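You operate a simulated robot arm through the tools that you are given. There is no shell and no other tool. Be economical: measure what you need, move in short steps, check, and stop when the job is done.

You are at the controls of a simulated two-armed robot. One attempt, no reset.

JOB
Take the rag from the build bench top and lay it out flat on the service bench top.
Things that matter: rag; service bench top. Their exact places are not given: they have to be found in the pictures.

Only the result counts: the job must be done as asked and must still hold three seconds after the hand-in. Knocking over, shifting, dropping, spilling or breaking anything else fails it.

ROBOT AND FRAMES
Two 7-joint arms with two-finger parallel grippers on one trunk, on a base that drives. Base frame: it is fixed to the floor where the robot stands at the start and does not move with it; the origin is under the middle of the robot, x ahead of it, y to its left, z up. Readings come in m, degrees, newtons and seconds.
The left shoulder is at the start at [0.07, 0.133, 1.176], the right one opposite. With the tool pointing down near the work surface each hand reaches from about 0.1 to 0.62 m from the robot's upright axis, wherever it stands, measured 20 degrees to its own side. Places, roughly: service bench top [0.5, -1.3, 0.8]. Payload 1.57 kg a hand.
Tool frame (each hand has its own): the origin (TCP) lies between the finger pads and is the grasp point; the fingertips stand 0.03 m ahead of it; z points along the fingers, y is the line along which they close. The gripper opens to 0.08 m. The fingers are 0.017 m wide and 0.012 m thick; the gripper's body (0.04 by 0.082 m) begins 0.08 m behind the TCP.
Orientation is told as [roll, pitch, yaw] about the base's x, y, z axes, in that order, counted from this pose: with the fingers straight down and closing along the base's y, the tool's x points along the base's -x, its y along +y and its z along -z.

CONTROLS
- The arms move only by the tool arm_command. It takes "left_deltas", "right_deltas" or both (then of equal length, played together; a hand with none holds still); each is one flat list of numbers, 7 for each row, row after row: the gripper command, from -1 (fully open) to 1 (shut), values between in proportion, then the shift along the base's x, y, z in mm, then the turn, a rotation vector about the base's x, y, z in rad. In form: [gripper, tx, ty, tz, rx, ry, rz, gripper, tx, ty, tz, rx, ry, rz, ...]. A call has 1 to 20 rows; each row shifts and turns the commanded pose from where the row before left it. Each row takes 0.2 s and may step no farther than 0.05 m and 8.6 degrees from the row before; otherwise, or with a gripper value out of range, the whole call is refused. Where a pose cannot be reached the arm comes as near as it can. A force on the tool above 40 N (or 10 N above the force at the start of the call, whichever is more), or a blocked arm, ends the call early, and 0.2 s more pass. Each finger travels about 0.153 m/s and halts on what it meets, pressing with about 22 N; the grip force reading is that of the motor and also rises with nothing between the fingers. The clock runs only during rows and for 0.2 s after the last one: add rows that do not move to give the fingers time. The reply holds the time, the measured pose of the TCP, the force on the tool along the base axes, the opening and the grip force, in the units named above and with some noise, with the torque about the TCP (base axes, N m) and any sound that the robot's microphone picked up.
- Cameras (640 x 400 px; columns grow to the right, rows downward): "scene" is now at [0.1314, -0.0173, 1.3899]; the picture's right is [-0.21, -0.98, 0.00], its down [-0.68, 0.15, -0.72] and it looks along [0.71, -0.15, -0.69] (base axes); focal length 244 px, centre (320, 200). "left" rides on the left gripper at [0.072, 0.007, -0.122] in its tool frame; the picture's right is [-0.09, 1.00, 0.00], its down [-0.84, -0.08, -0.54] and it looks along [-0.54, -0.05, 0.84] (tool axes); focal length 238 px, centre (320, 200). "right" rides on the right gripper at [0.072, -0.007, -0.122] in its tool frame; the picture's right is [0.09, 1.00, 0.00], its down [-0.84, 0.08, -0.54] and it looks along [-0.54, 0.05, 0.84] (tool axes); focal length 238 px, centre (320, 200).
- camera(camera): a new picture of that camera. No time passes.
- slide_trunk(by): slides the trunk up (or, below 0, down) by that many m; the arms and the scene camera ride with it, the base frame stays. It gives what a move gives, with no picture.
- steer(legs): drives the robot by 1 to 6 legs, each [ahead, left, turn to the left] in m, m and degrees, along the robot's own axes; the way and the turn of a leg run together, so that a leg with both is an arc; at most 1.5 m and 180 degrees a leg. The arms and the cameras ride along, it lands a little off, and it stops where it bumps. It gives what a move gives.
- aim_head(pan, tilt): turns the head with the scene camera to pan (to the left, within 86 degrees either way) and tilt (down, from -29 to 69), counted from straight ahead of the robot. It gives what a move gives.
- locate(camera, pixels): for up to 12 pixels [column, row] of the newest picture of that camera ("zoom" is the newest enlarged one), the place [x, y, z] in the base frame of the surface seen there, good to about 0.002 m. No time passes.
- inspect(camera, box): a new picture of the part [left, top, right, bottom] of that camera's present view, enlarged. No time passes.
- hand_in(): hands the job in; it is judged then, once.

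Go step by step. Measure first, check grasps and placings, and put right what went wrong. The budget is 80 turns and 78 pictures, counting those below and the enlarged ones. Unless the task says otherwise, let go and move clear before handing in, and close with one line.

The tools are called after ">>>" as name(argument=value, ...) on one line, values as JSON. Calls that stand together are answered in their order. arm_command: Moves the arms, as the interface text tells. Its arguments: {"type":"object","properties":{"left_deltas":{"type":"array","items":{"type":"number"}},"right_deltas":{"type":"array","items":{"type":"number"}}},"required":[]} The other tools are called the same way: slide_trunk (by) slides the trunk up or down; steer (legs) drives the base; aim_head (pan, tilt) turns the head that bears the scene camera; camera (camera) takes a picture; locate (camera, pixels) gives the place of the surface under pixels of a picture; inspect (camera, box) takes an enlarged picture of a part of a camera's view; hand_in () hands the job in.

At the start:

```text
t: 0.0
left_ee_pos: [0.382, -0.0771, 1.1393]
left_orientation: [-0.1, -0.1, 0.2]
left_wrist_force: [0.4, -0.2, 0.2]
left_torque: [0.05, -0.02, -0.02]
left_opening: 0.0801
left_finger_force: 0.0
right_ee_pos: [0.3768, -0.3894, 1.1214]
right_orientation: [-0.1, 0.0, 0.2]
right_wrist_force: [-0.3, 0.0, -0.4]
right_torque: [0.04, -0.01, 0.01]
right_opening: 0.0801
right_finger_force: 0.0
trunk travel left (down, up): [-0.75, 0.19]
robot x, y, heading: [0.0015, -0.0027, 0.1]
head pan, tilt: [-12.1, 43.8]
```

scene: 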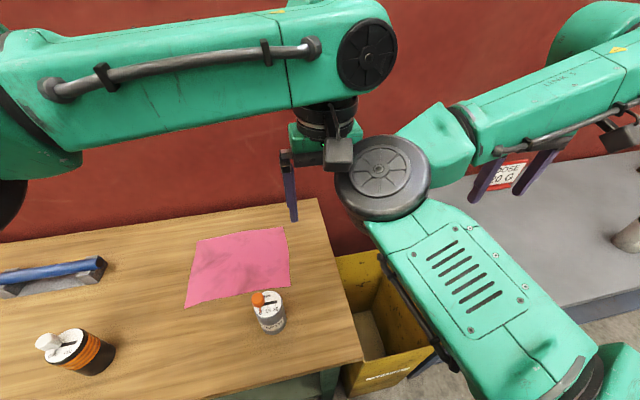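
right: 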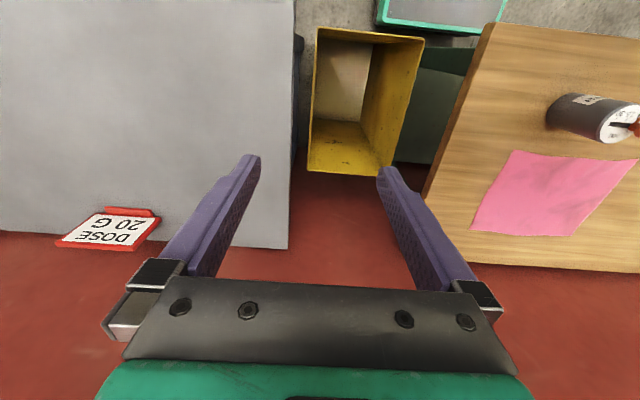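
left: 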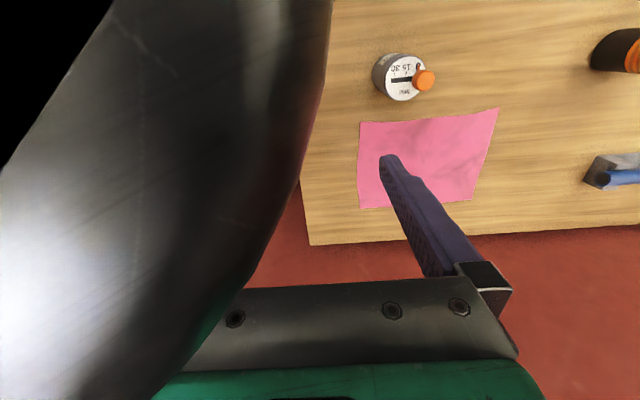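

The pink rag lies on the wooden bench with its corners near (198,240), (284,227), (291,288) and (186,306), and a grey timer stands close to its near edge. I'll measure these points.

>>> locate(camera="scene", pixels=[[199, 242], [283, 229], [289, 286], [188, 304], [240, 265], [270, 300], [318, 200], [361, 358], [450, 215], [560, 290], [630, 200], [258, 297]])

>>> locate(camera="right", pixels=[[513, 152], [634, 161], [572, 235], [473, 228], [286, 245], [150, 100], [20, 100], [110, 225], [290, 20]])

>>> aim_head(pan=-65, tilt=35)

>>> camera(camera="scene")

```text
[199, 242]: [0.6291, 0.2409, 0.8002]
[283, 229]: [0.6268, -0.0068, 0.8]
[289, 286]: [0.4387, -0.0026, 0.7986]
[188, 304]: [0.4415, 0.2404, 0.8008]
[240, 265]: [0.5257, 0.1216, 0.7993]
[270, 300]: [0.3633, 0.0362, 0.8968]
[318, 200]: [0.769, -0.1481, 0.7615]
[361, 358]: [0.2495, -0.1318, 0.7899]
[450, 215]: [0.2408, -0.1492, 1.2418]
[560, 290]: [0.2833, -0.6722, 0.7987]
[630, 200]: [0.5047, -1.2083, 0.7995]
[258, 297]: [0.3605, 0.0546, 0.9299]
```

```text
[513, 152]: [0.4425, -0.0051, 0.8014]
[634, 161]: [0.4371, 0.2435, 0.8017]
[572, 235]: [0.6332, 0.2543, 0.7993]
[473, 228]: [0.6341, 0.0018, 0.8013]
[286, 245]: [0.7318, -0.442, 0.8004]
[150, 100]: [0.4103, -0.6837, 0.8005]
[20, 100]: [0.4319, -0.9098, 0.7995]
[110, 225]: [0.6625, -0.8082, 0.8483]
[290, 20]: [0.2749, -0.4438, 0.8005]
```

```text
t: 1.2
left_ee_pos: [0.3825, -0.0777, 1.1399]
left_orientation: [-0.2, 0.0, 0.1]
left_wrist_force: [-0.2, 0.1, -0.2]
left_torque: [-0.01, 0.01, 0.01]
left_opening: 0.0801
left_finger_force: 0.1
right_ee_pos: [0.3768, -0.3904, 1.1217]
right_orientation: [-0.1, -0.1, 0.1]
right_wrist_force: [-0.4, 0.4, -0.7]
right_torque: [0.01, 0.0, 0.03]
right_opening: 0.0802
right_finger_force: 0.2
trunk travel left (down, up): [-0.75, 0.19]
robot x, y, heading: [-0.0017, 0.0013, -0.2]
head pan, tilt: [-65.0, 35.0]
```

```text
74 pictures are left
```

scene: 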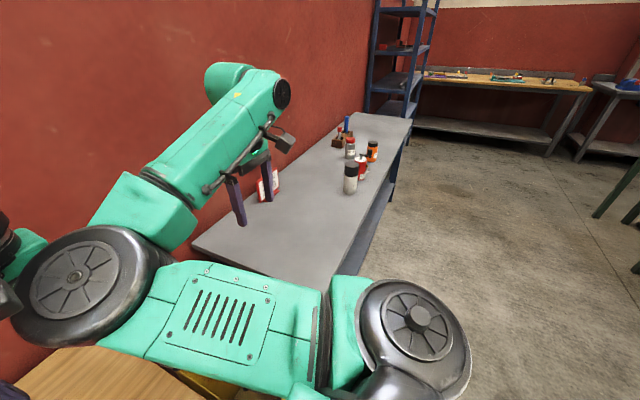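

The service bench is the grey one, at z≈0.80, with free space from y≈-0.45 to -1.15. Before driving, I'll look down in front of the robot and to the side for clearance.

>>> locate(camera="scene", pixels=[[333, 275], [195, 247], [350, 190], [362, 175], [278, 190], [258, 195], [412, 120], [390, 180], [349, 155]])

>>> aim_head(pan=0, tilt=69)

>>> camera(camera="scene")

```text
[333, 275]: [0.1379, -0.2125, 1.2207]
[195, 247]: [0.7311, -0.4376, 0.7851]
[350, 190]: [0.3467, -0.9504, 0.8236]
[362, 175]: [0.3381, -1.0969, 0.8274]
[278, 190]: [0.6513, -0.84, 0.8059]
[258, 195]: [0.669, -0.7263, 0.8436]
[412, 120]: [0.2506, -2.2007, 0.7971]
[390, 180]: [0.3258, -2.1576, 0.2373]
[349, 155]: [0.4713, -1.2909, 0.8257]
```

```text
t: 2.6
left_ee_pos: [0.3831, -0.0771, 1.1404]
left_orientation: [0.0, 0.0, 0.2]
left_wrist_force: [0.3, -0.3, -0.2]
left_torque: [0.01, 0.0, 0.01]
left_opening: 0.0801
left_finger_force: 0.2
right_ee_pos: [0.3748, -0.389, 1.1212]
right_orientation: [-0.1, -0.1, 0.0]
right_wrist_force: [0.7, 0.8, 0.3]
right_torque: [0.0, -0.01, 0.0]
right_opening: 0.0801
right_finger_force: 0.0
trunk travel left (down, up): [-0.75, 0.19]
robot x, y, heading: [-0.0016, -0.0007, 0.1]
head pan, tilt: [0.0, 68.8]
```

```text
73 pictures are left
```

scene: 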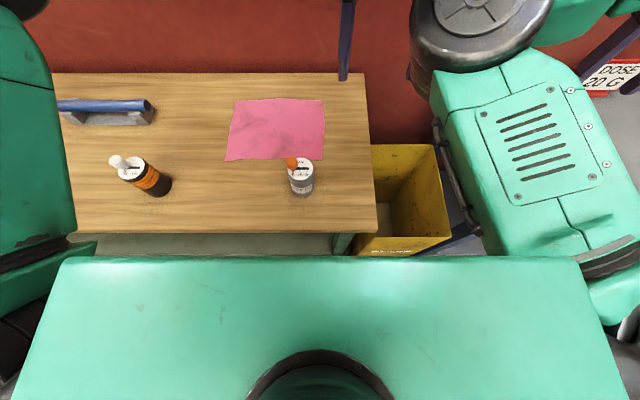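

>>> locate(camera="scene", pixels=[[320, 262], [320, 252], [280, 232], [400, 245], [300, 187], [292, 160], [309, 188], [405, 200], [150, 180], [120, 165], [233, 102], [322, 158]])

>>> steer(legs=[[0, 0.12, 0]])

```text
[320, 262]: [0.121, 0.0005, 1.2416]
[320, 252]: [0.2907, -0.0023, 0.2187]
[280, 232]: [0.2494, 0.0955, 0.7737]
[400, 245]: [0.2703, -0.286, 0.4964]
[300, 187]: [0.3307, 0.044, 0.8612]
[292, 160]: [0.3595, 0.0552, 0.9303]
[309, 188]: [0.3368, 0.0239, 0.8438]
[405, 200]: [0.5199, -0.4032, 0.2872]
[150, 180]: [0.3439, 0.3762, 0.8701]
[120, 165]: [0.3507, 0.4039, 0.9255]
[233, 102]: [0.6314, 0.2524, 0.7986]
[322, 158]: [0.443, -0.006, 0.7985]
```

```text
t: 3.8
left_ee_pos: [0.3811, 0.0431, 1.1393]
left_orientation: [0.1, 0.0, 0.0]
left_wrist_force: [0.7, 1.1, 1.0]
left_torque: [0.02, -0.03, 0.01]
left_opening: 0.0801
left_finger_force: 0.2
right_ee_pos: [0.3765, -0.2682, 1.1204]
right_orientation: [0.0, 0.0, 0.1]
right_wrist_force: [-0.1, -0.4, 0.5]
right_torque: [0.01, 0.0, 0.02]
right_opening: 0.0799
right_finger_force: 0.0
trunk travel left (down, up): [-0.75, 0.19]
robot x, y, heading: [-0.0018, 0.1238, -0.1]
head pan, tilt: [0.0, 68.8]
```

The robot now stands centred on the rag. I'll bring both hands above its far corners, well above the bench.

>>> arm_command(left_deltas=[-1, 28.6, 23.4, -17, 0, 0, 0, -1, 28.6, 23.4, -17, 0, 0, 0, -1, 28.6, 23.4, -17, 0, 0, 0, -1, 28.6, 23.4, -17, 0, 0, 0, -1, 28.6, 23.4, -17, 0, 0, 0, -1, 28.6, 23.4, -17, 0, 0, 0, -1, 28.6, 23.4, -17, 0, 0, 0, -1, 28.6, 23.4, -17, 0, 0, 0, -1, 0, 0, 0, 0, 0, 0], right_deltas=[-1, 29.2, 35, -15, 0, 0, 0, -1, 29.2, 35, -15, 0, 0, 0, -1, 29.2, 35, -15, 0, 0, 0, -1, 29.2, 35, -15, 0, 0, 0, -1, 29.2, 35, -15, 0, 0, 0, -1, 29.2, 35, -15, 0, 0, 0, -1, 29.2, 35, -15, 0, 0, 0, -1, 29.2, 35, -15, 0, 0, 0, -1, 0, 0, 0, 0, 0, 0])

>>> camera(camera="left")

>>> camera(camera="right")

>>> camera(camera="scene")

```text
t: 5.8
left_ee_pos: [0.6077, 0.235, 1.0033]
left_orientation: [-0.1, -0.1, 0.1]
left_wrist_force: [-0.6, 0.9, -0.2]
left_torque: [-0.04, -0.02, -0.04]
left_opening: 0.0801
left_finger_force: 0.1
right_ee_pos: [0.6157, -0.0379, 1.0033]
right_orientation: [-0.1, -0.1, 0.0]
right_wrist_force: [-0.2, 0.7, -0.2]
right_torque: [0.01, 0.01, 0.0]
right_opening: 0.08
right_finger_force: 0.0
right hand out of reach, approached as far as the arm can: row 1, 2, 3, 8
trunk travel left (down, up): [-0.75, 0.19]
robot x, y, heading: [0.0014, 0.1197, 0.0]
head pan, tilt: [0.0, 68.8]
```

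```text
72 pictures are left
```

left: 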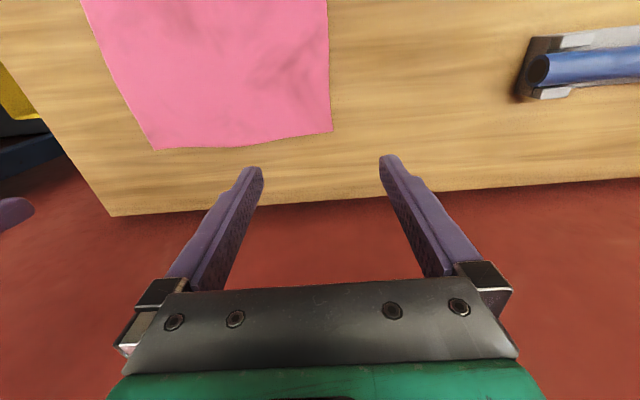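

```text
71 pictures are left
```

right: 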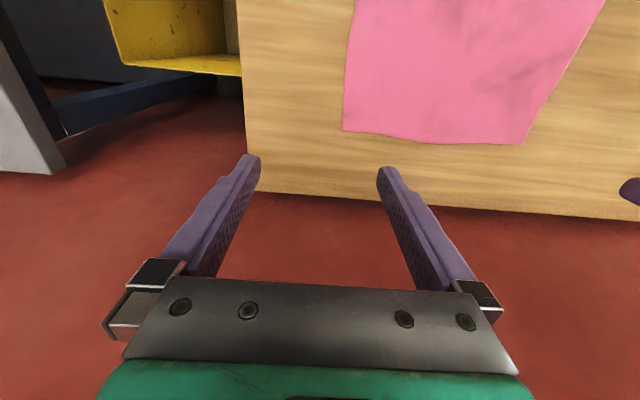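

```text
70 pictures are left
```

scene: 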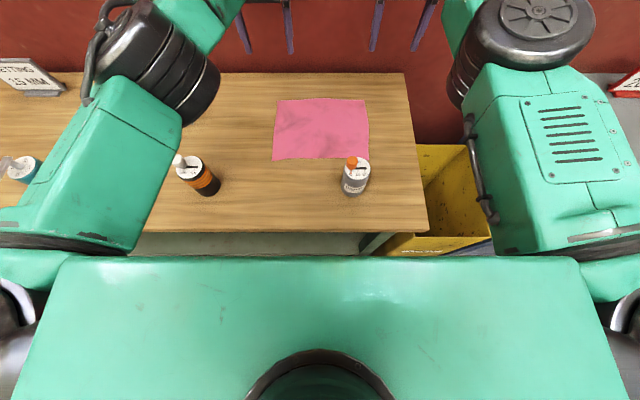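

Both hands are over the far edge. I'll measure the far corners with the hand cameras and check how high the left elbow is above the orange timer.

>>> locate(camera="left", pixels=[[152, 148], [332, 131], [327, 5], [240, 140], [250, 172], [390, 160]])

>>> locate(camera="right", pixels=[[344, 129], [522, 143], [353, 10], [440, 138]])

>>> locate(camera="scene", pixels=[[130, 215], [175, 150], [200, 110], [90, 230], [50, 200], [180, 165], [500, 240], [570, 200], [20, 165]])

```text
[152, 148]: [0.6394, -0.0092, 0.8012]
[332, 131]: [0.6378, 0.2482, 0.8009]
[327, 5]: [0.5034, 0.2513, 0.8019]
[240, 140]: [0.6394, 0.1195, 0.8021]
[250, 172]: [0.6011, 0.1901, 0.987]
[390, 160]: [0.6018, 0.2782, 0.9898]
```

```text
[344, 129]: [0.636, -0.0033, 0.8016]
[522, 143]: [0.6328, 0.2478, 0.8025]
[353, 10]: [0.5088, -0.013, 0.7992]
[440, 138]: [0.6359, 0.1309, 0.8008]
```

```text
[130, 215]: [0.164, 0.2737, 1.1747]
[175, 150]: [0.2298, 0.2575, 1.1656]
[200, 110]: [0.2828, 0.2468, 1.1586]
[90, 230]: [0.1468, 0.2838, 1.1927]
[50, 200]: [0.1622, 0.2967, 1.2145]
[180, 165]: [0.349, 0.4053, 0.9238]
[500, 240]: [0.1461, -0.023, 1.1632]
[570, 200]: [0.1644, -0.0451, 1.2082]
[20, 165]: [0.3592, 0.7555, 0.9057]
```

The far edge is at x≈0.637, between y≈-0.006 and 0.249, and the elbows clear everything. I'll go down just above the far corners with the fingers partly open.

>>> arm_command(left_deltas=[-0.25, 4, -6.5, -37, 0, 0, 0, -0.25, 4, -6.5, -37, 0, 0, 0, -0.25, 4, -6.5, -37, 0, 0, 0, -0.25, 4, -6.5, -37, 0, 0, 0, -0.25, 0, 0, 0, 0, 0, 0], right_deltas=[-0.25, 2, 18.5, -37, 0, 0, 0, -0.25, 2, 18.5, -37, 0, 0, 0, -0.25, 2, 18.5, -37, 0, 0, 0, -0.25, 2, 18.5, -37, 0, 0, 0, -0.25, 0, 0, 0, 0, 0, 0])

>>> camera(camera="left")

>>> camera(camera="right")

```text
t: 7.0
left_ee_pos: [0.5983, 0.2106, 0.866]
left_orientation: [-0.1, 0.0, 0.1]
left_wrist_force: [0.3, 0.3, -0.9]
left_torque: [0.04, 0.01, -0.02]
left_opening: 0.05
left_finger_force: 0.1
left hand out of reach, approached as far as the arm can: row 1, 2, 3, 4
right_ee_pos: [0.6072, 0.0155, 0.8977]
right_orientation: [-0.1, -0.1, 0.1]
right_wrist_force: [-0.6, 0.0, -0.6]
right_torque: [0.02, 0.03, 0.0]
right_opening: 0.0498
right_finger_force: 0.0
right hand out of reach, approached as far as the arm can: row 1, 2, 3, 4
trunk travel left (down, up): [-0.75, 0.19]
robot x, y, heading: [-0.0032, 0.1258, 0.0]
head pan, tilt: [0.0, 68.8]
```

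```text
69 pictures are left
```

left: 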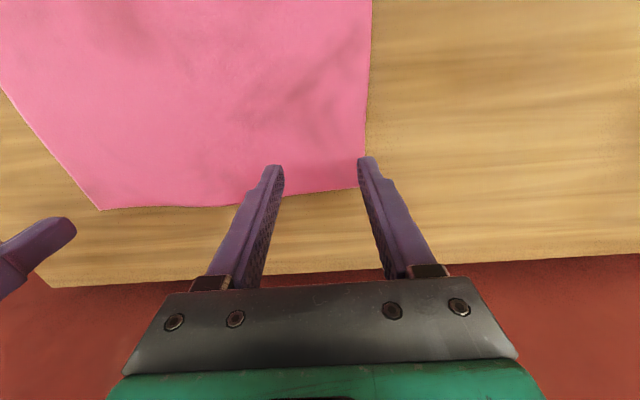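

```text
68 pictures are left
```

right: 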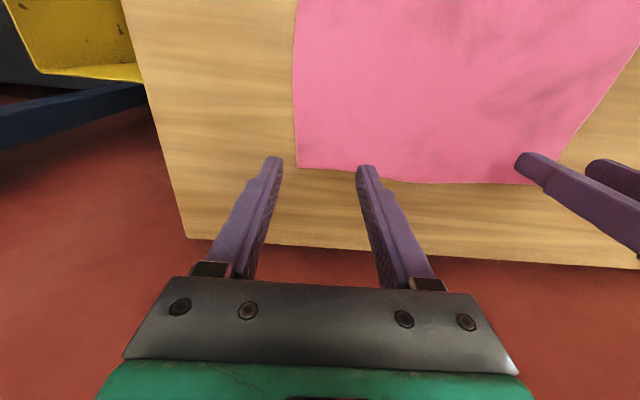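

Straight down, the corners are just out of reach: the left hand stopped at x=0.598 and the right at 0.607. I'll tilt both hands about 20° so the fingers point forward, which gains reach without driving, and then move over the corners.

>>> arm_command(left_deltas=[-0.25, 0, 0, 0, 0, -0.12, 0, -0.25, 0, 0, 0, 0, -0.12, 0, -0.25, 0, 0, 0, 0, -0.12, 0, -0.25, 13, -1, -10, 0, 0, 0, -0.25, 13, -1, -9, 0, 0, 0, -0.25, 0, 0, 0, 0, 0, 0], right_deltas=[-0.25, 0, 0, 0, 0, -0.12, 0, -0.25, 0, 0, 0, 0, -0.12, 0, -0.25, 0, 0, 0, 0, -0.12, 0, -0.25, 9, 10, -25, 0, 0, 0, -0.25, 9, 10, -26, 0, 0, 0, -0.25, 0, 0, 0, 0, 0, 0])

>>> camera(camera="left")

>>> camera(camera="right")

```text
t: 8.4
left_ee_pos: [0.6238, 0.2101, 0.849]
left_orientation: [-0.1, -20.7, 0.3]
left_wrist_force: [-0.8, -0.2, 0.1]
left_torque: [0.04, -0.01, -0.01]
left_opening: 0.05
left_finger_force: 0.1
right_ee_pos: [0.6621, 0.001, 0.8732]
right_orientation: [2.2, -17.6, -6.0]
right_wrist_force: [-0.1, -0.5, -0.2]
right_torque: [0.02, -0.04, -0.02]
right_opening: 0.0498
right_finger_force: 0.0
right hand out of reach, approached as far as the arm can: row 1, 2
trunk travel left (down, up): [-0.75, 0.19]
robot x, y, heading: [-0.0014, 0.1221, 0.1]
head pan, tilt: [0.0, 68.8]
```

```text
67 pictures are left
```

left: 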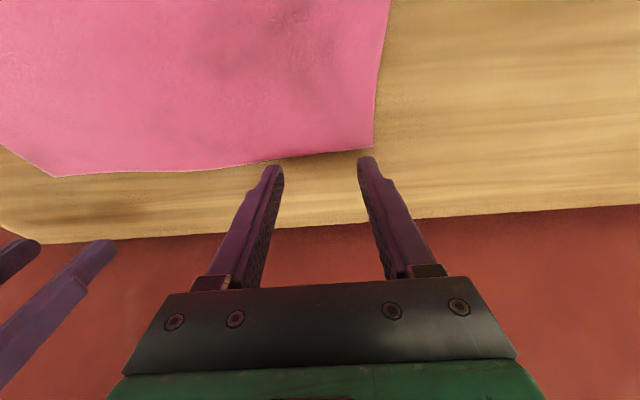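

```text
66 pictures are left
```

right: 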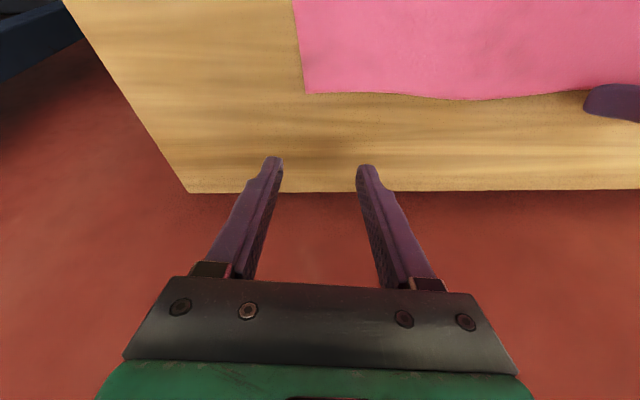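

The left hand is right, but the right hand drifted to (0.662, 0.001). I'll correct it, pull the left back about 12 mm so the tips land on the cloth, and check again before touching.

>>> arm_command(left_deltas=[-0.25, -12, -3, 0, 0, 0, 0, -0.25, 0, 0, -6, 0, 0, 0, -0.25, 0, 0, 0, 0, 0, 0], right_deltas=[-0.25, -25, 18, -5, 0, -0.04, 0.1, -0.25, -25, 18, -25, -0.03, 0, 0, -0.25, 0, 0, 0, 0, 0, 0])

>>> camera(camera="left")

>>> camera(camera="right")

```text
t: 9.2
left_ee_pos: [0.6108, 0.2052, 0.8404]
left_orientation: [-0.2, -20.6, 0.2]
left_wrist_force: [0.6, 0.5, 0.1]
left_torque: [0.01, -0.01, -0.01]
left_opening: 0.0501
left_finger_force: 0.0
right_ee_pos: [0.6359, 0.0348, 0.8363]
right_orientation: [0.4, -19.8, 0.4]
right_wrist_force: [-0.1, -0.6, 0.0]
right_torque: [0.01, 0.01, 0.0]
right_opening: 0.05
right_finger_force: 0.0
right hand out of reach, approached as far as the arm can: row 2
trunk travel left (down, up): [-0.75, 0.19]
robot x, y, heading: [0.0002, 0.1215, 0.1]
head pan, tilt: [0.0, 68.8]
```

```text
65 pictures are left
```

left: 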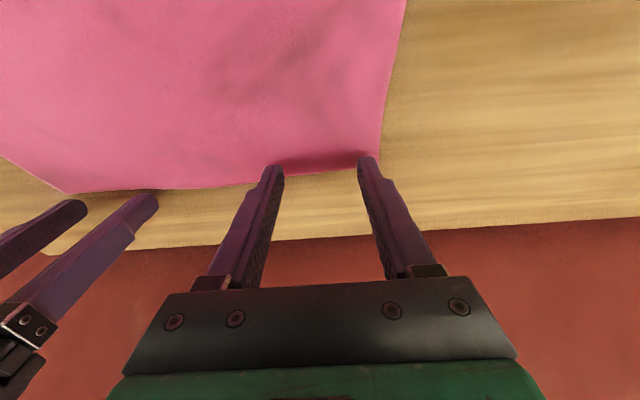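

```text
64 pictures are left
```

right: 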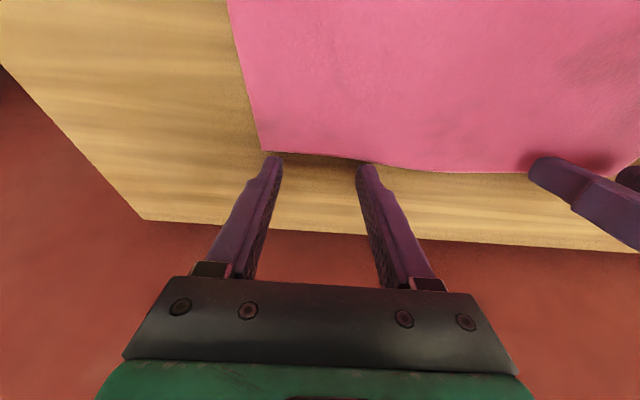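

The left tips are just inside the edge; the right ones still need about 30 mm toward me. I'll shift them, lower to light contact and read the forces.

>>> arm_command(left_deltas=[-0.25, -7, 0, 0, 0, 0, 0, -0.25, 0, 0, -6, 0, 0, 0, -0.25, 0, 0, -6, 0, 0, 0, -0.25, 0, 0, 0, 0, 0, 0], right_deltas=[-0.25, -32, 1, 2, 0, 0, 0, -0.25, 0, 0, -4, 0, 0, 0, -0.25, 0, 0, -5, 0, 0, 0, -0.25, 0, 0, 0, 0, 0, 0])

>>> camera(camera="left")

>>> camera(camera="right")

```text
t: 10.2
left_ee_pos: [0.602, 0.2065, 0.8321]
left_orientation: [-0.2, -21.0, 0.1]
left_wrist_force: [0.4, 0.8, 6.7]
left_torque: [0.18, -0.02, -0.01]
left_opening: 0.0506
left_finger_force: 1.1
right_ee_pos: [0.6383, 0.0306, 0.8331]
right_orientation: [0.5, -21.5, 0.4]
right_wrist_force: [-1.2, 1.5, 15.8]
right_torque: [-0.27, -0.03, -0.02]
right_opening: 0.0492
right_finger_force: 0.1
right hand out of reach, approached as far as the arm can: row 1
trunk travel left (down, up): [-0.75, 0.19]
robot x, y, heading: [-0.0009, 0.1217, 0.3]
head pan, tilt: [0.0, 68.8]
stopped in row 4 (right hand): the force on the tool passed its limit (the readings are from after the stop); the commanded pose is now the measured one
```

```text
63 pictures are left
```

left: 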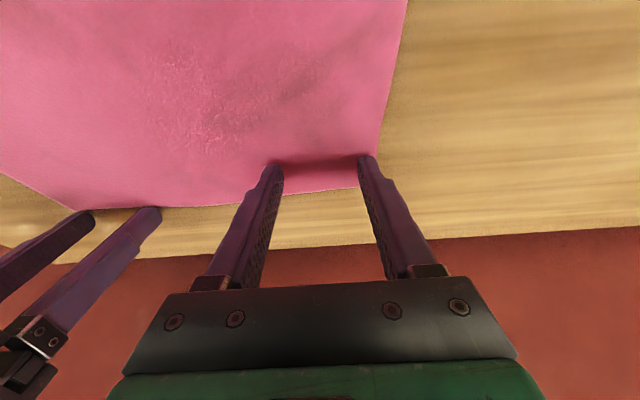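

```text
62 pictures are left
```

right: 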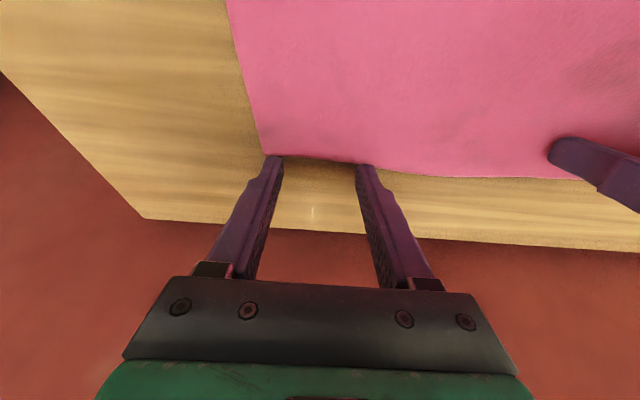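

The left hand rests on the cloth with 6.7 N. The right one wouldn't move back. I'll test the pinch with the left hand, and lift the right and pull it back in small steps.

>>> arm_command(left_deltas=[0.2, 0, 0, 0, 0, 0, 0, 0.6, 0, 0, 0, 0, 0, 0, 1, 0, 0, 0, 0, 0, 0, 1, 0, 0, 0, 0, 0, 0, 1, 0, 0, 0, 0, 0, 0], right_deltas=[-0.25, 0, 0, 15, 0, 0, 0, -0.25, -10, 0, 0, 0, 0, 0, -0.25, -10, 0, 0, 0, 0, 0, -0.25, -10, 0, 0, 0, 0, 0, -0.25, 0, 0, 0, 0, 0, 0])

>>> camera(camera="left")

>>> camera(camera="right")

```text
t: 11.4
left_ee_pos: [0.6015, 0.204, 0.8308]
left_orientation: [0.0, -21.0, 0.1]
left_wrist_force: [5.2, -0.3, 22.6]
left_torque: [0.11, -0.23, -0.01]
left_opening: 0.0021
left_finger_force: 21.9
right_ee_pos: [0.635, 0.0278, 0.8378]
right_orientation: [0.6, -21.0, 0.3]
right_wrist_force: [0.7, -0.3, 0.6]
right_torque: [0.01, 0.01, -0.02]
right_opening: 0.05
right_finger_force: 0.1
right hand out of reach, approached as far as the arm can: row 2, 3, 4
trunk travel left (down, up): [-0.75, 0.19]
robot x, y, heading: [0.0023, 0.1243, -0.1]
head pan, tilt: [0.0, 68.8]
```

```text
61 pictures are left
```

left: 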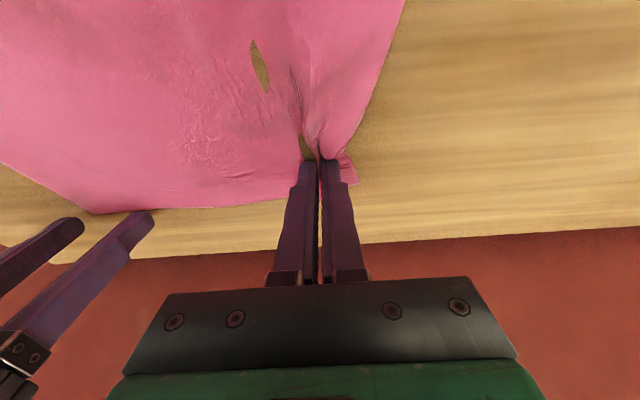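

```text
60 pictures are left
```

right: 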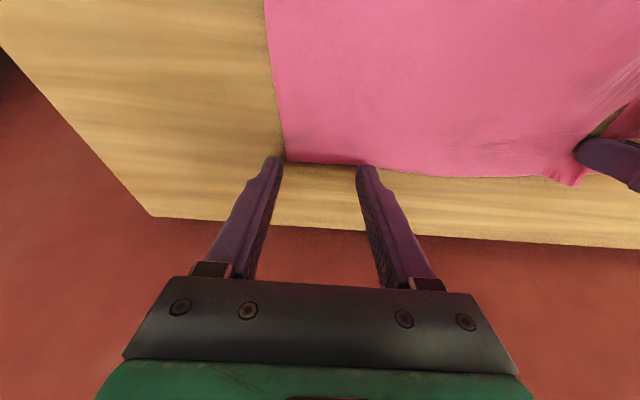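

The left pinch worked: a fold is held with a 2 mm gap and 22 N. I'll raise the right hand well up, bring it back there and come down again to get round its joint limit.

>>> arm_command(right_deltas=[-0.25, 0, 0, 30, 0, 0, 0, -0.25, 0, 0, 40, 0, 0, 0, -0.25, 0, 0, 40, 0, 0, 0, -0.25, -30, 0, 0, 0, 0, 0, -0.25, -30, 0, 0, 0, 0, 0, -0.25, 0, 0, 0, 0, 0, 0], left_deltas=[1, 0, 0, 0, 0, 0, 0, 1, 0, 0, 0, 0, 0, 0, 1, 0, 0, 0, 0, 0, 0, 1, 0, 0, 0, 0, 0, 0, 1, 0, 0, 0, 0, 0, 0, 1, 0, 0, 0, 0, 0, 0])

>>> camera(camera="scene")

```text
t: 12.8
left_ee_pos: [0.6012, 0.2064, 0.8318]
left_orientation: [-0.1, -21.1, 0.1]
left_wrist_force: [3.7, -2.7, 24.5]
left_torque: [0.04, -0.22, -0.05]
left_opening: 0.0022
left_finger_force: 21.8
right_ee_pos: [0.6476, 0.0131, 0.9469]
right_orientation: [0.6, -21.0, 0.3]
right_wrist_force: [-0.4, -0.4, -0.6]
right_torque: [0.0, -0.01, 0.0]
right_opening: 0.05
right_finger_force: 0.2
right hand out of reach, approached as far as the arm can: row 1, 2, 4, 5
trunk travel left (down, up): [-0.75, 0.19]
robot x, y, heading: [-0.0029, 0.1234, 0.0]
head pan, tilt: [0.0, 68.8]
```

```text
59 pictures are left
```

scene: 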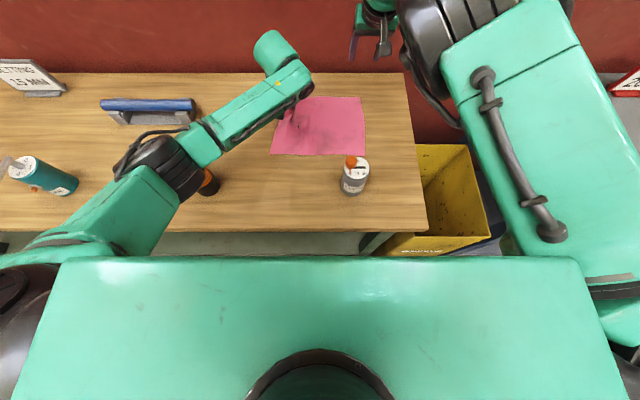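

The right arm is stuck in an awkward elbow pose, while the left forearm now passes over the orange timer. I'll check the heights there.

>>> locate(camera="scene", pixels=[[190, 180], [165, 165], [150, 200], [215, 150], [205, 185], [130, 230], [480, 40], [540, 100], [520, 200], [440, 60], [380, 45], [590, 30]])

>>> inspect(camera="scene", box=[100, 80, 300, 205])

```text
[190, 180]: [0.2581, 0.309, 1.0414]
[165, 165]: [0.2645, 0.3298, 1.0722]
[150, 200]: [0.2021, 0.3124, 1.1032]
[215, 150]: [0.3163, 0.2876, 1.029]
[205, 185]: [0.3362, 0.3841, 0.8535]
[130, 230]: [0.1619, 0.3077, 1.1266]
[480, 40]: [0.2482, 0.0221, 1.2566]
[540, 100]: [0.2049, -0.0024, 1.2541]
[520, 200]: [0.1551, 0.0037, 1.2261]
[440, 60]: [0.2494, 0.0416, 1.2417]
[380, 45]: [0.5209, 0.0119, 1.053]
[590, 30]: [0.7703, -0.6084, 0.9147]
```

```text
3.20 times, centred on (200, 142) of scene
```

zoom: 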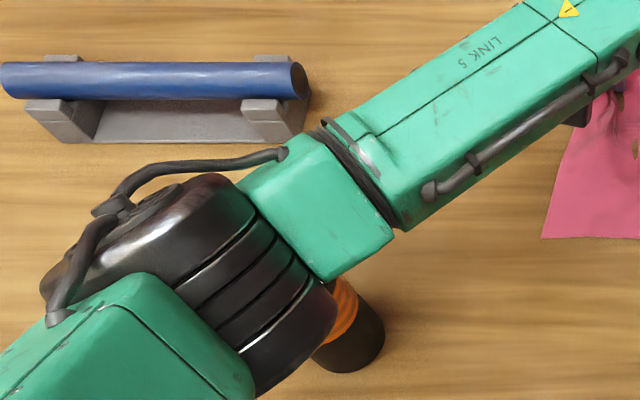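

The left elbow clears everything. I'll take the right hand out to its own side and back to a comfortable pose above the gap, untilted, so the elbow can reconfigure.

>>> arm_command(right_deltas=[-0.25, 0, -40, 20, 0, 0.09, 0, -0.25, 0, -40, 20, 0, 0.09, 0, -0.25, 0, -40, 20, 0, 0.09, 0, -0.25, -20, -40, 20, 0, 0.09, 0, -0.25, -40, 0, 0, 0, 0, 0, -0.25, -40, 0, 0, 0, 0, 0, -0.25, -40, -10, 0, 0, 0, 0, -0.25, -40, -10, 0, 0, 0, 0, -0.25, -40, -10, 0, 0, 0, 0, -0.25, -40, -10, 0, 0, 0, 0, -0.25, 0, -20, -40, 0, 0, 0, -0.25, 0, 0, 0, 0, 0, 0])

>>> camera(camera="scene")

```text
t: 15.4
left_ee_pos: [0.6002, 0.2063, 0.8321]
left_orientation: [0.0, -20.9, 0.1]
left_wrist_force: [-1.4, -1.6, 24.7]
left_torque: [0.04, -0.06, -0.02]
left_opening: 0.0024
left_finger_force: 22.4
right_ee_pos: [0.3629, -0.2004, 0.9769]
right_orientation: [0.6, -0.3, 0.4]
right_wrist_force: [0.0, 0.6, 0.2]
right_torque: [-0.01, -0.02, 0.01]
right_opening: 0.0499
right_finger_force: 0.1
right hand out of reach, approached as far as the arm can: row 3
trunk travel left (down, up): [-0.75, 0.19]
robot x, y, heading: [0.0025, 0.1215, 0.0]
head pan, tilt: [0.0, 68.8]
```

```text
57 pictures are left
```

scene: 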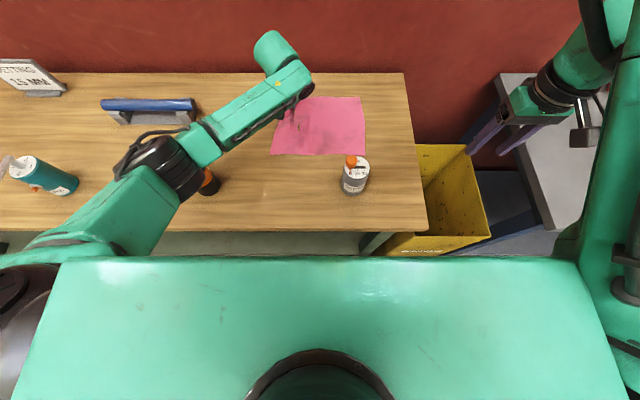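

The right elbow is now outside. I'll go forward at y=-0.2 while tilting, then sweep in over the near-right far corner.

>>> arm_command(right_deltas=[-0.25, 27, 0, 0, 0, -0.05, 0, -0.25, 27, 0, 0, 0, -0.05, 0, -0.25, 27, 0, 0, 0, -0.05, 0, -0.25, 27, 0, 0, 0, -0.05, 0, -0.25, 27, 0, 0, 0, -0.05, 0, -0.25, 27, 0, 0, 0, -0.05, 0, -0.25, 27, 0, 0, 0, -0.06, 0, -0.25, 8, 39, -10, 0, 0, 0, -0.25, 8, 39, -10, 0, 0, 0, -0.25, 8, 39, -10, 0, 0, 0, -0.25, 8, 39, -10, 0, 0, 0, -0.25, 8, 39, -10, 0, 0, 0, -0.25, 8, 39, -10, 0, 0, 0, -0.25, 0, 0, 0, 0, 0, 0])

>>> camera(camera="scene")

```text
t: 18.4
left_ee_pos: [0.6, 0.2058, 0.8329]
left_orientation: [0.0, -20.9, 0.0]
left_wrist_force: [-3.0, 1.0, 24.2]
left_torque: [0.14, -0.05, 0.05]
left_opening: 0.0025
left_finger_force: 22.0
right_ee_pos: [0.644, 0.0061, 0.9202]
right_orientation: [0.5, -20.9, 0.2]
right_wrist_force: [0.4, -0.6, -0.6]
right_torque: [-0.01, -0.03, -0.02]
right_opening: 0.0501
right_finger_force: 0.0
right hand out of reach, approached as far as the arm can: row 10, 11, 12
trunk travel left (down, up): [-0.75, 0.19]
robot x, y, heading: [0.0013, 0.1215, 0.0]
head pan, tilt: [0.0, 68.8]
```

```text
56 pictures are left
```

scene: 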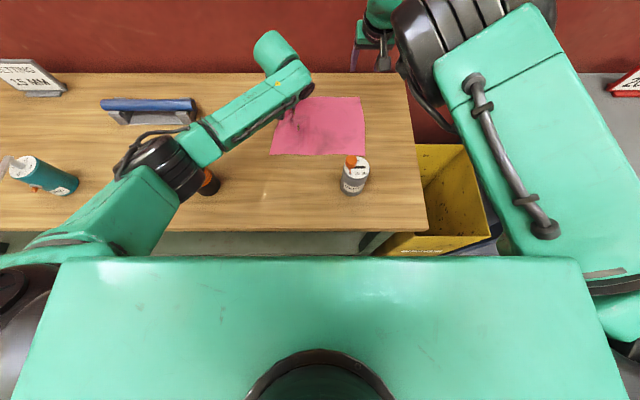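

The right wrist hits a limit around y≈0.006. I'll yaw that hand to the left, which suits the forearm better, and then move in.

>>> arm_command(right_deltas=[-0.25, 0, 0, 0, 0, 0, 0.14, -0.25, 0, 0, 0, 0, 0, 0.14, -0.25, 0, 0, 0, 0, 0, 0.14, -0.25, -10, 10, 0, 0, 0, 0, -0.25, -10, 10, 0, 0, 0, 0, -0.25, -10, 10, 0, 0, 0, 0, -0.25, 0, 0, 0, 0, 0, 0])

>>> camera(camera="right")

```text
t: 20.0
left_ee_pos: [0.6011, 0.2059, 0.8328]
left_orientation: [0.0, -21.0, 0.1]
left_wrist_force: [-2.2, 0.6, 24.4]
left_torque: [0.11, -0.01, 0.05]
left_opening: 0.0023
left_finger_force: 21.6
right_ee_pos: [0.6332, 0.0199, 0.9166]
right_orientation: [0.5, -20.9, 24.5]
right_wrist_force: [0.3, 0.1, 0.3]
right_torque: [0.02, 0.0, 0.02]
right_opening: 0.0498
right_finger_force: 0.0
right hand out of reach, approached as far as the arm can: row 4, 5, 6
trunk travel left (down, up): [-0.75, 0.19]
robot x, y, heading: [-0.0036, 0.1235, 0.4]
head pan, tilt: [0.0, 68.8]
```

```text
55 pictures are left
```

right: 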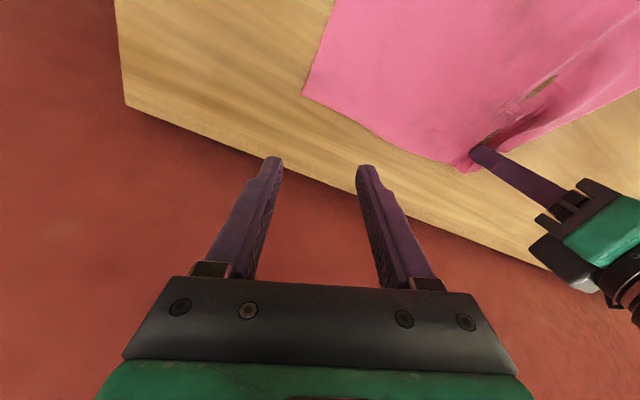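

Yawing hardly helps, so the elbow is on the wrong branch. I'll retrace to the side, pull back, and swing the hand to the robot's centre line close to the body, mirroring the left arm's start.

>>> arm_command(right_deltas=[-0.25, 0, -40, 25, 0, 0.07, -0.085, -0.25, 0, -40, 25, 0, 0.07, -0.085, -0.25, 0, -40, 25, 0, 0.07, -0.085, -0.25, 0, -40, 25, 0, 0.07, -0.085, -0.25, 0, -40, 25, 0, 0.07, -0.085, -0.25, -40, 0, 0, 0, 0, 0, -0.25, -40, 0, 0, 0, 0, 0, -0.25, -40, 0, 0, 0, 0, 0, -0.25, -40, 0, 0, 0, 0, 0, -0.25, -40, 0, 0, 0, 0, 0, -0.25, -40, 0, 0, 0, 0, 0, -0.25, -30, 20, 0, 0, 0, 0, -0.25, 0, 40, 0, 0, 0, 0, -0.25, 0, 40, 0, 0, 0, 0, -0.25, 0, 40, 0, 0, 0, 0, -0.25, 0, 40, 0, 0, 0, 0, -0.25, 0, 40, 0, 0, 0, 0, -0.25, 0, 0, 0, 0, 0, 0])

>>> camera(camera="scene")

```text
t: 23.8
left_ee_pos: [0.6013, 0.2068, 0.8315]
left_orientation: [-0.2, -21.0, 0.2]
left_wrist_force: [-1.9, 2.3, 24.8]
left_torque: [0.15, -0.03, 0.06]
left_opening: 0.0022
left_finger_force: 21.8
right_ee_pos: [0.3399, -0.1244, 1.0441]
right_orientation: [4.7, -1.4, -1.0]
right_wrist_force: [0.0, 0.8, -0.3]
right_torque: [0.0, 0.02, 0.02]
right_opening: 0.0503
right_finger_force: 0.0
right hand out of reach, approached as far as the arm can: row 4, 5, 13, 14, 15, 16, 17
trunk travel left (down, up): [-0.75, 0.19]
robot x, y, heading: [-0.002, 0.1217, 0.1]
head pan, tilt: [0.0, 68.8]
```

```text
54 pictures are left
```

scene: 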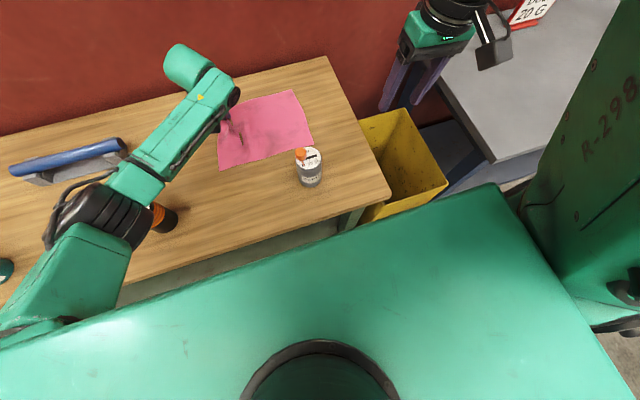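

The scene picture is turned about 17° even though pan reads 0, so the right arm probably pushed against the head. I'll back the right arm off at once and re-aim the head.

>>> arm_command(right_deltas=[-0.25, 10, -25, -10, -0.04, 0, 0, -0.25, 10, -25, -10, -0.04, 0, 0, -0.25, 5, -30, -10, 0, 0, 0, -0.25, 0, 0, 0, 0, 0, 0])

>>> aim_head(pan=-5, tilt=65)

>>> camera(camera="scene")

```text
t: 24.8
left_ee_pos: [0.6004, 0.207, 0.8319]
left_orientation: [-0.3, -21.0, 0.1]
left_wrist_force: [-1.1, 2.8, 25.1]
left_torque: [0.2, -0.04, 0.02]
left_opening: 0.0021
left_finger_force: 22.3
right_ee_pos: [0.3625, -0.2073, 1.014]
right_orientation: [-0.1, -1.6, -0.8]
right_wrist_force: [0.2, 0.3, 0.1]
right_torque: [-0.03, 0.01, 0.03]
right_opening: 0.0501
right_finger_force: 0.0
trunk travel left (down, up): [-0.75, 0.19]
robot x, y, heading: [0.0, 0.122, 0.0]
head pan, tilt: [0.0, 68.8]
```

```text
t: 25.5
left_ee_pos: [0.6003, 0.2066, 0.8319]
left_orientation: [-0.1, -21.0, 0.1]
left_wrist_force: [-2.0, 4.0, 24.2]
left_torque: [0.18, -0.03, -0.02]
left_opening: 0.0023
left_finger_force: 21.8
right_ee_pos: [0.3636, -0.2067, 1.0142]
right_orientation: [0.0, -1.6, -0.9]
right_wrist_force: [-0.2, -0.5, 0.2]
right_torque: [0.02, 0.01, 0.01]
right_opening: 0.0499
right_finger_force: 0.0
trunk travel left (down, up): [-0.75, 0.19]
robot x, y, heading: [0.0025, 0.1227, 0.1]
head pan, tilt: [-5.0, 65.0]
```

```text
53 pictures are left
```

scene: 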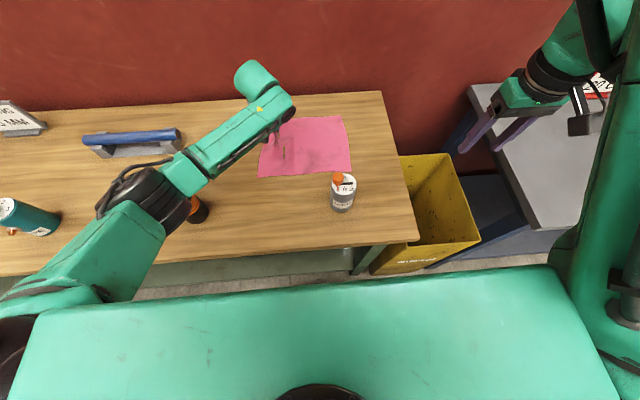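

The head is fine again. Next I'll approach with the right hand yawed about 60° and tilted about 35°, so the fingers point forward-left and the wrist stays on its own side.

>>> arm_command(right_deltas=[-0.25, 24, 0, 0, 0, 0, 0.13, -0.25, 24, 0, 0, 0, 0, 0.13, -0.25, 24, 0, 0, 0, 0, 0.13, -0.25, 24, 0, 0, 0, 0, 0.13, -0.25, 24, 0, 0, 0, 0, 0.13, -0.25, 24, 0, 0, 0, 0, 0.13, -0.25, 24, 0, 0, 0, 0, 0.13, -0.25, 24, 0, 0, 0, 0, 0.13, -0.25, 0, 35, -10, 0.104, -0.06, 0, -0.25, 0, 35, -10, 0.104, -0.06, 0, -0.25, 0, 35, -10, 0.104, -0.06, 0, -0.25, 0, 35, -10, 0.104, -0.06, 0, -0.25, 0, 35, -10, 0.104, -0.06, 0, -0.25, 0, 0, 0, 0, 0, 0])

>>> camera(camera="scene")

>>> camera(camera="right")

```text
t: 28.5
left_ee_pos: [0.6001, 0.2061, 0.8322]
left_orientation: [-0.1, -21.1, 0.0]
left_wrist_force: [-0.4, 2.0, 24.2]
left_torque: [0.16, -0.02, 0.02]
left_opening: 0.0022
left_finger_force: 22.3
right_ee_pos: [0.5581, -0.0295, 0.9691]
right_orientation: [0.6, -35.8, 58.7]
right_wrist_force: [0.4, 0.2, -0.2]
right_torque: [-0.02, 0.05, -0.01]
right_opening: 0.05
right_finger_force: 0.1
trunk travel left (down, up): [-0.75, 0.19]
robot x, y, heading: [-0.0001, 0.1224, 0.2]
head pan, tilt: [-5.0, 65.0]
```

```text
52 pictures are left
```

scene: 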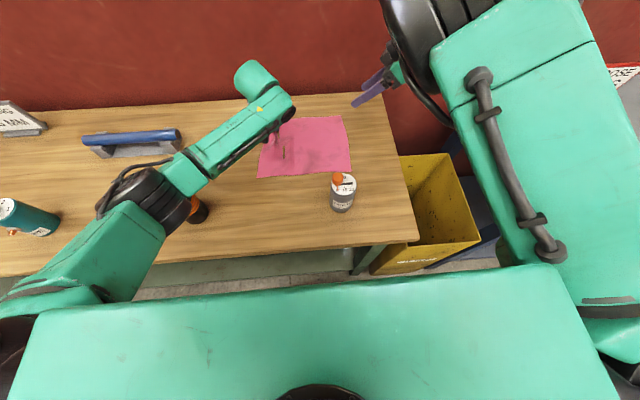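

```text
51 pictures are left
```

right: 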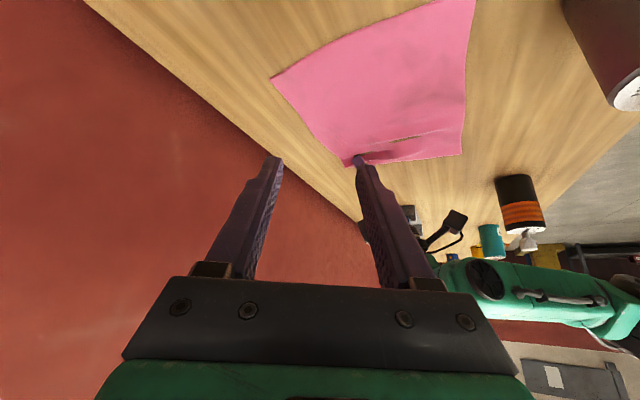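

It got there cleanly, at tilt 36° and yaw 59°. I'll locate the right far corner, near (273,77), from this view.

>>> locate(camera="right", pixels=[[275, 78], [300, 110], [330, 62], [345, 163], [400, 138]])

```text
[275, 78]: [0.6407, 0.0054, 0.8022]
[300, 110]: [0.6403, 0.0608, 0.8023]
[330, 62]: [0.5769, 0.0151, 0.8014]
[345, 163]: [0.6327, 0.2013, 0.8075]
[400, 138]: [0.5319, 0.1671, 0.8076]
```

The corner is at about (0.641, 0.004). I'll move the right tips over (0.612, 0.033) and stop about 1 cm above the cloth.

>>> arm_command(right_deltas=[0, 15, 16, -20, 0, 0, 0, 0, 15, 16, -25, 0, 0, 0, 0, 15, 15, -25, 0, 0, 0, 0, 0, 0, -30, 0, 0, 0, 0, 0, 0, -27, 0, 0, 0, 0, 0, 0, 0, 0, 0, 0])

>>> camera(camera="right")

```text
t: 29.9
left_ee_pos: [0.5998, 0.2061, 0.8317]
left_orientation: [-0.2, -21.0, 0.1]
left_wrist_force: [-1.3, 1.7, 24.7]
left_torque: [0.14, -0.09, 0.0]
left_opening: 0.0023
left_finger_force: 21.9
right_ee_pos: [0.6038, 0.0163, 0.8396]
right_orientation: [0.7, -35.9, 58.4]
right_wrist_force: [0.6, 1.3, -0.2]
right_torque: [-0.01, 0.0, 0.01]
right_opening: 0.0399
right_finger_force: 0.2
trunk travel left (down, up): [-0.75, 0.19]
robot x, y, heading: [0.0004, 0.1215, 0.1]
head pan, tilt: [-5.0, 65.0]
```

```text
50 pictures are left
```

right: 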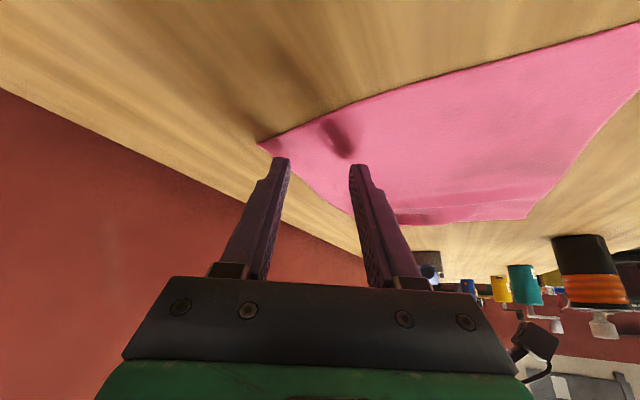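

Contact will be near (270,130) and (340,140), so the outer finger would be right at the corner. I'll shift about 9 mm inward and then lower to light contact.

>>> arm_command(right_deltas=[0, -8, 5, 0, 0, 0, 0, 0, 0, 0, -5, 0, 0, 0, 0, 0, 0, -5, 0, 0, 0, 0, 0, 0, -2, 0, 0, 0, 0, 0, 0, 0, 0, 0, 0])

>>> camera(camera="right")

```text
t: 31.1
left_ee_pos: [0.599, 0.206, 0.8326]
left_orientation: [0.0, -20.9, 0.1]
left_wrist_force: [2.2, 0.4, 9.4]
left_torque: [0.08, -0.1, 0.02]
left_opening: 0.0024
left_finger_force: 22.2
right_ee_pos: [0.5955, 0.0223, 0.8285]
right_orientation: [0.1, -36.3, 58.8]
right_wrist_force: [1.0, -5.5, 32.0]
right_torque: [-0.05, -0.54, -0.14]
right_opening: 0.0395
right_finger_force: 0.1
trunk travel left (down, up): [-0.75, 0.19]
robot x, y, heading: [-0.0006, 0.1232, -0.0]
head pan, tilt: [-5.0, 65.0]
```

```text
49 pictures are left
```

right: 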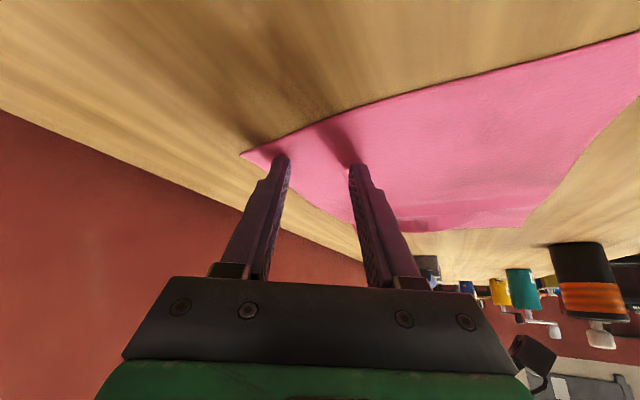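

Both right fingertips are now on the cloth inside the corner, pressing with 32 N. I'll ease up slightly and close.

>>> arm_command(right_deltas=[0, 0, 0, 1, 0, 0, 0, 0.4, 0, 0, 0, 0, 0, 0, 0.8, 0, 0, 0, 0, 0, 0, 1, 0, 0, 0, 0, 0, 0, 1, 0, 0, 0, 0, 0, 0])

>>> camera(camera="right")

```text
t: 32.3
left_ee_pos: [0.5985, 0.2067, 0.8319]
left_orientation: [-0.2, -21.1, 0.3]
left_wrist_force: [-0.2, -1.0, 3.4]
left_torque: [-0.04, 0.0, -0.01]
left_opening: 0.0023
left_finger_force: 22.3
right_ee_pos: [0.5929, 0.0227, 0.8304]
right_orientation: [0.5, -35.9, 58.7]
right_wrist_force: [-1.7, -0.2, 30.9]
right_torque: [0.24, -0.21, 0.04]
right_opening: 0.0017
right_finger_force: 21.3
trunk travel left (down, up): [-0.75, 0.19]
robot x, y, heading: [-0.0009, 0.1199, 0.2]
head pan, tilt: [-5.0, 65.0]
```

```text
48 pictures are left
```

right: 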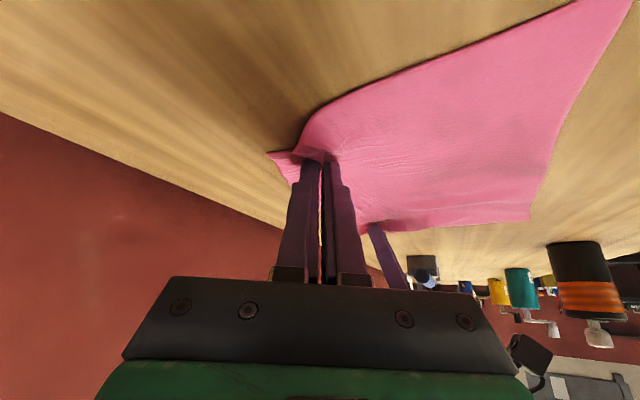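

Both corners are pinched. I'll lift both hands together by 80 mm and check.

>>> arm_command(left_deltas=[1, 0, 0, 15, 0, 0, 0, 1, 0, 0, 15, 0, 0, 0, 1, 0, 0, 15, 0, 0, 0, 1, 0, 0, 15, 0, 0, 0, 1, 0, 0, 20, 0, 0, 0, 1, 0, 0, 0, 0, 0, 0], right_deltas=[1, 0, 0, 15, 0, 0, 0, 1, 0, 0, 15, 0, 0, 0, 1, 0, 0, 15, 0, 0, 0, 1, 0, 0, 15, 0, 0, 0, 1, 0, 0, 20, 0, 0, 0, 1, 0, 0, 0, 0, 0, 0])

>>> camera(camera="right")

>>> camera(camera="scene")

```text
t: 33.7
left_ee_pos: [0.6032, 0.2039, 0.9083]
left_orientation: [-0.1, -20.6, 0.1]
left_wrist_force: [0.1, -0.4, -0.6]
left_torque: [0.0, -0.02, -0.02]
left_opening: 0.0024
left_finger_force: 22.1
right_ee_pos: [0.5997, 0.0226, 0.9051]
right_orientation: [1.1, -35.6, 58.3]
right_wrist_force: [-0.4, 0.6, 0.2]
right_torque: [0.04, 0.0, -0.01]
right_opening: 0.0019
right_finger_force: 22.3
trunk travel left (down, up): [-0.75, 0.19]
robot x, y, heading: [-0.0017, 0.1224, 0.3]
head pan, tilt: [-5.0, 65.0]
```

```text
47 pictures are left
```

right: 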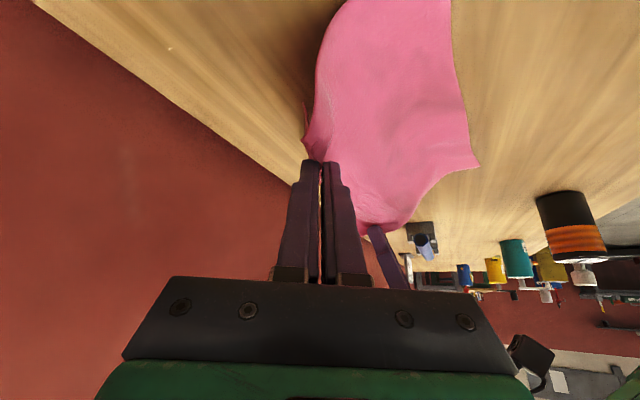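

```text
46 pictures are left
```

scene: 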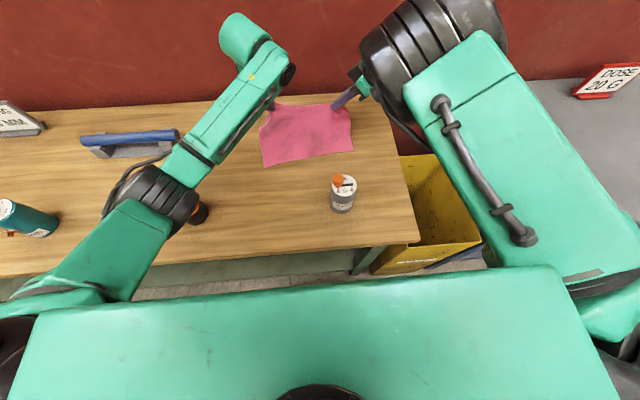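

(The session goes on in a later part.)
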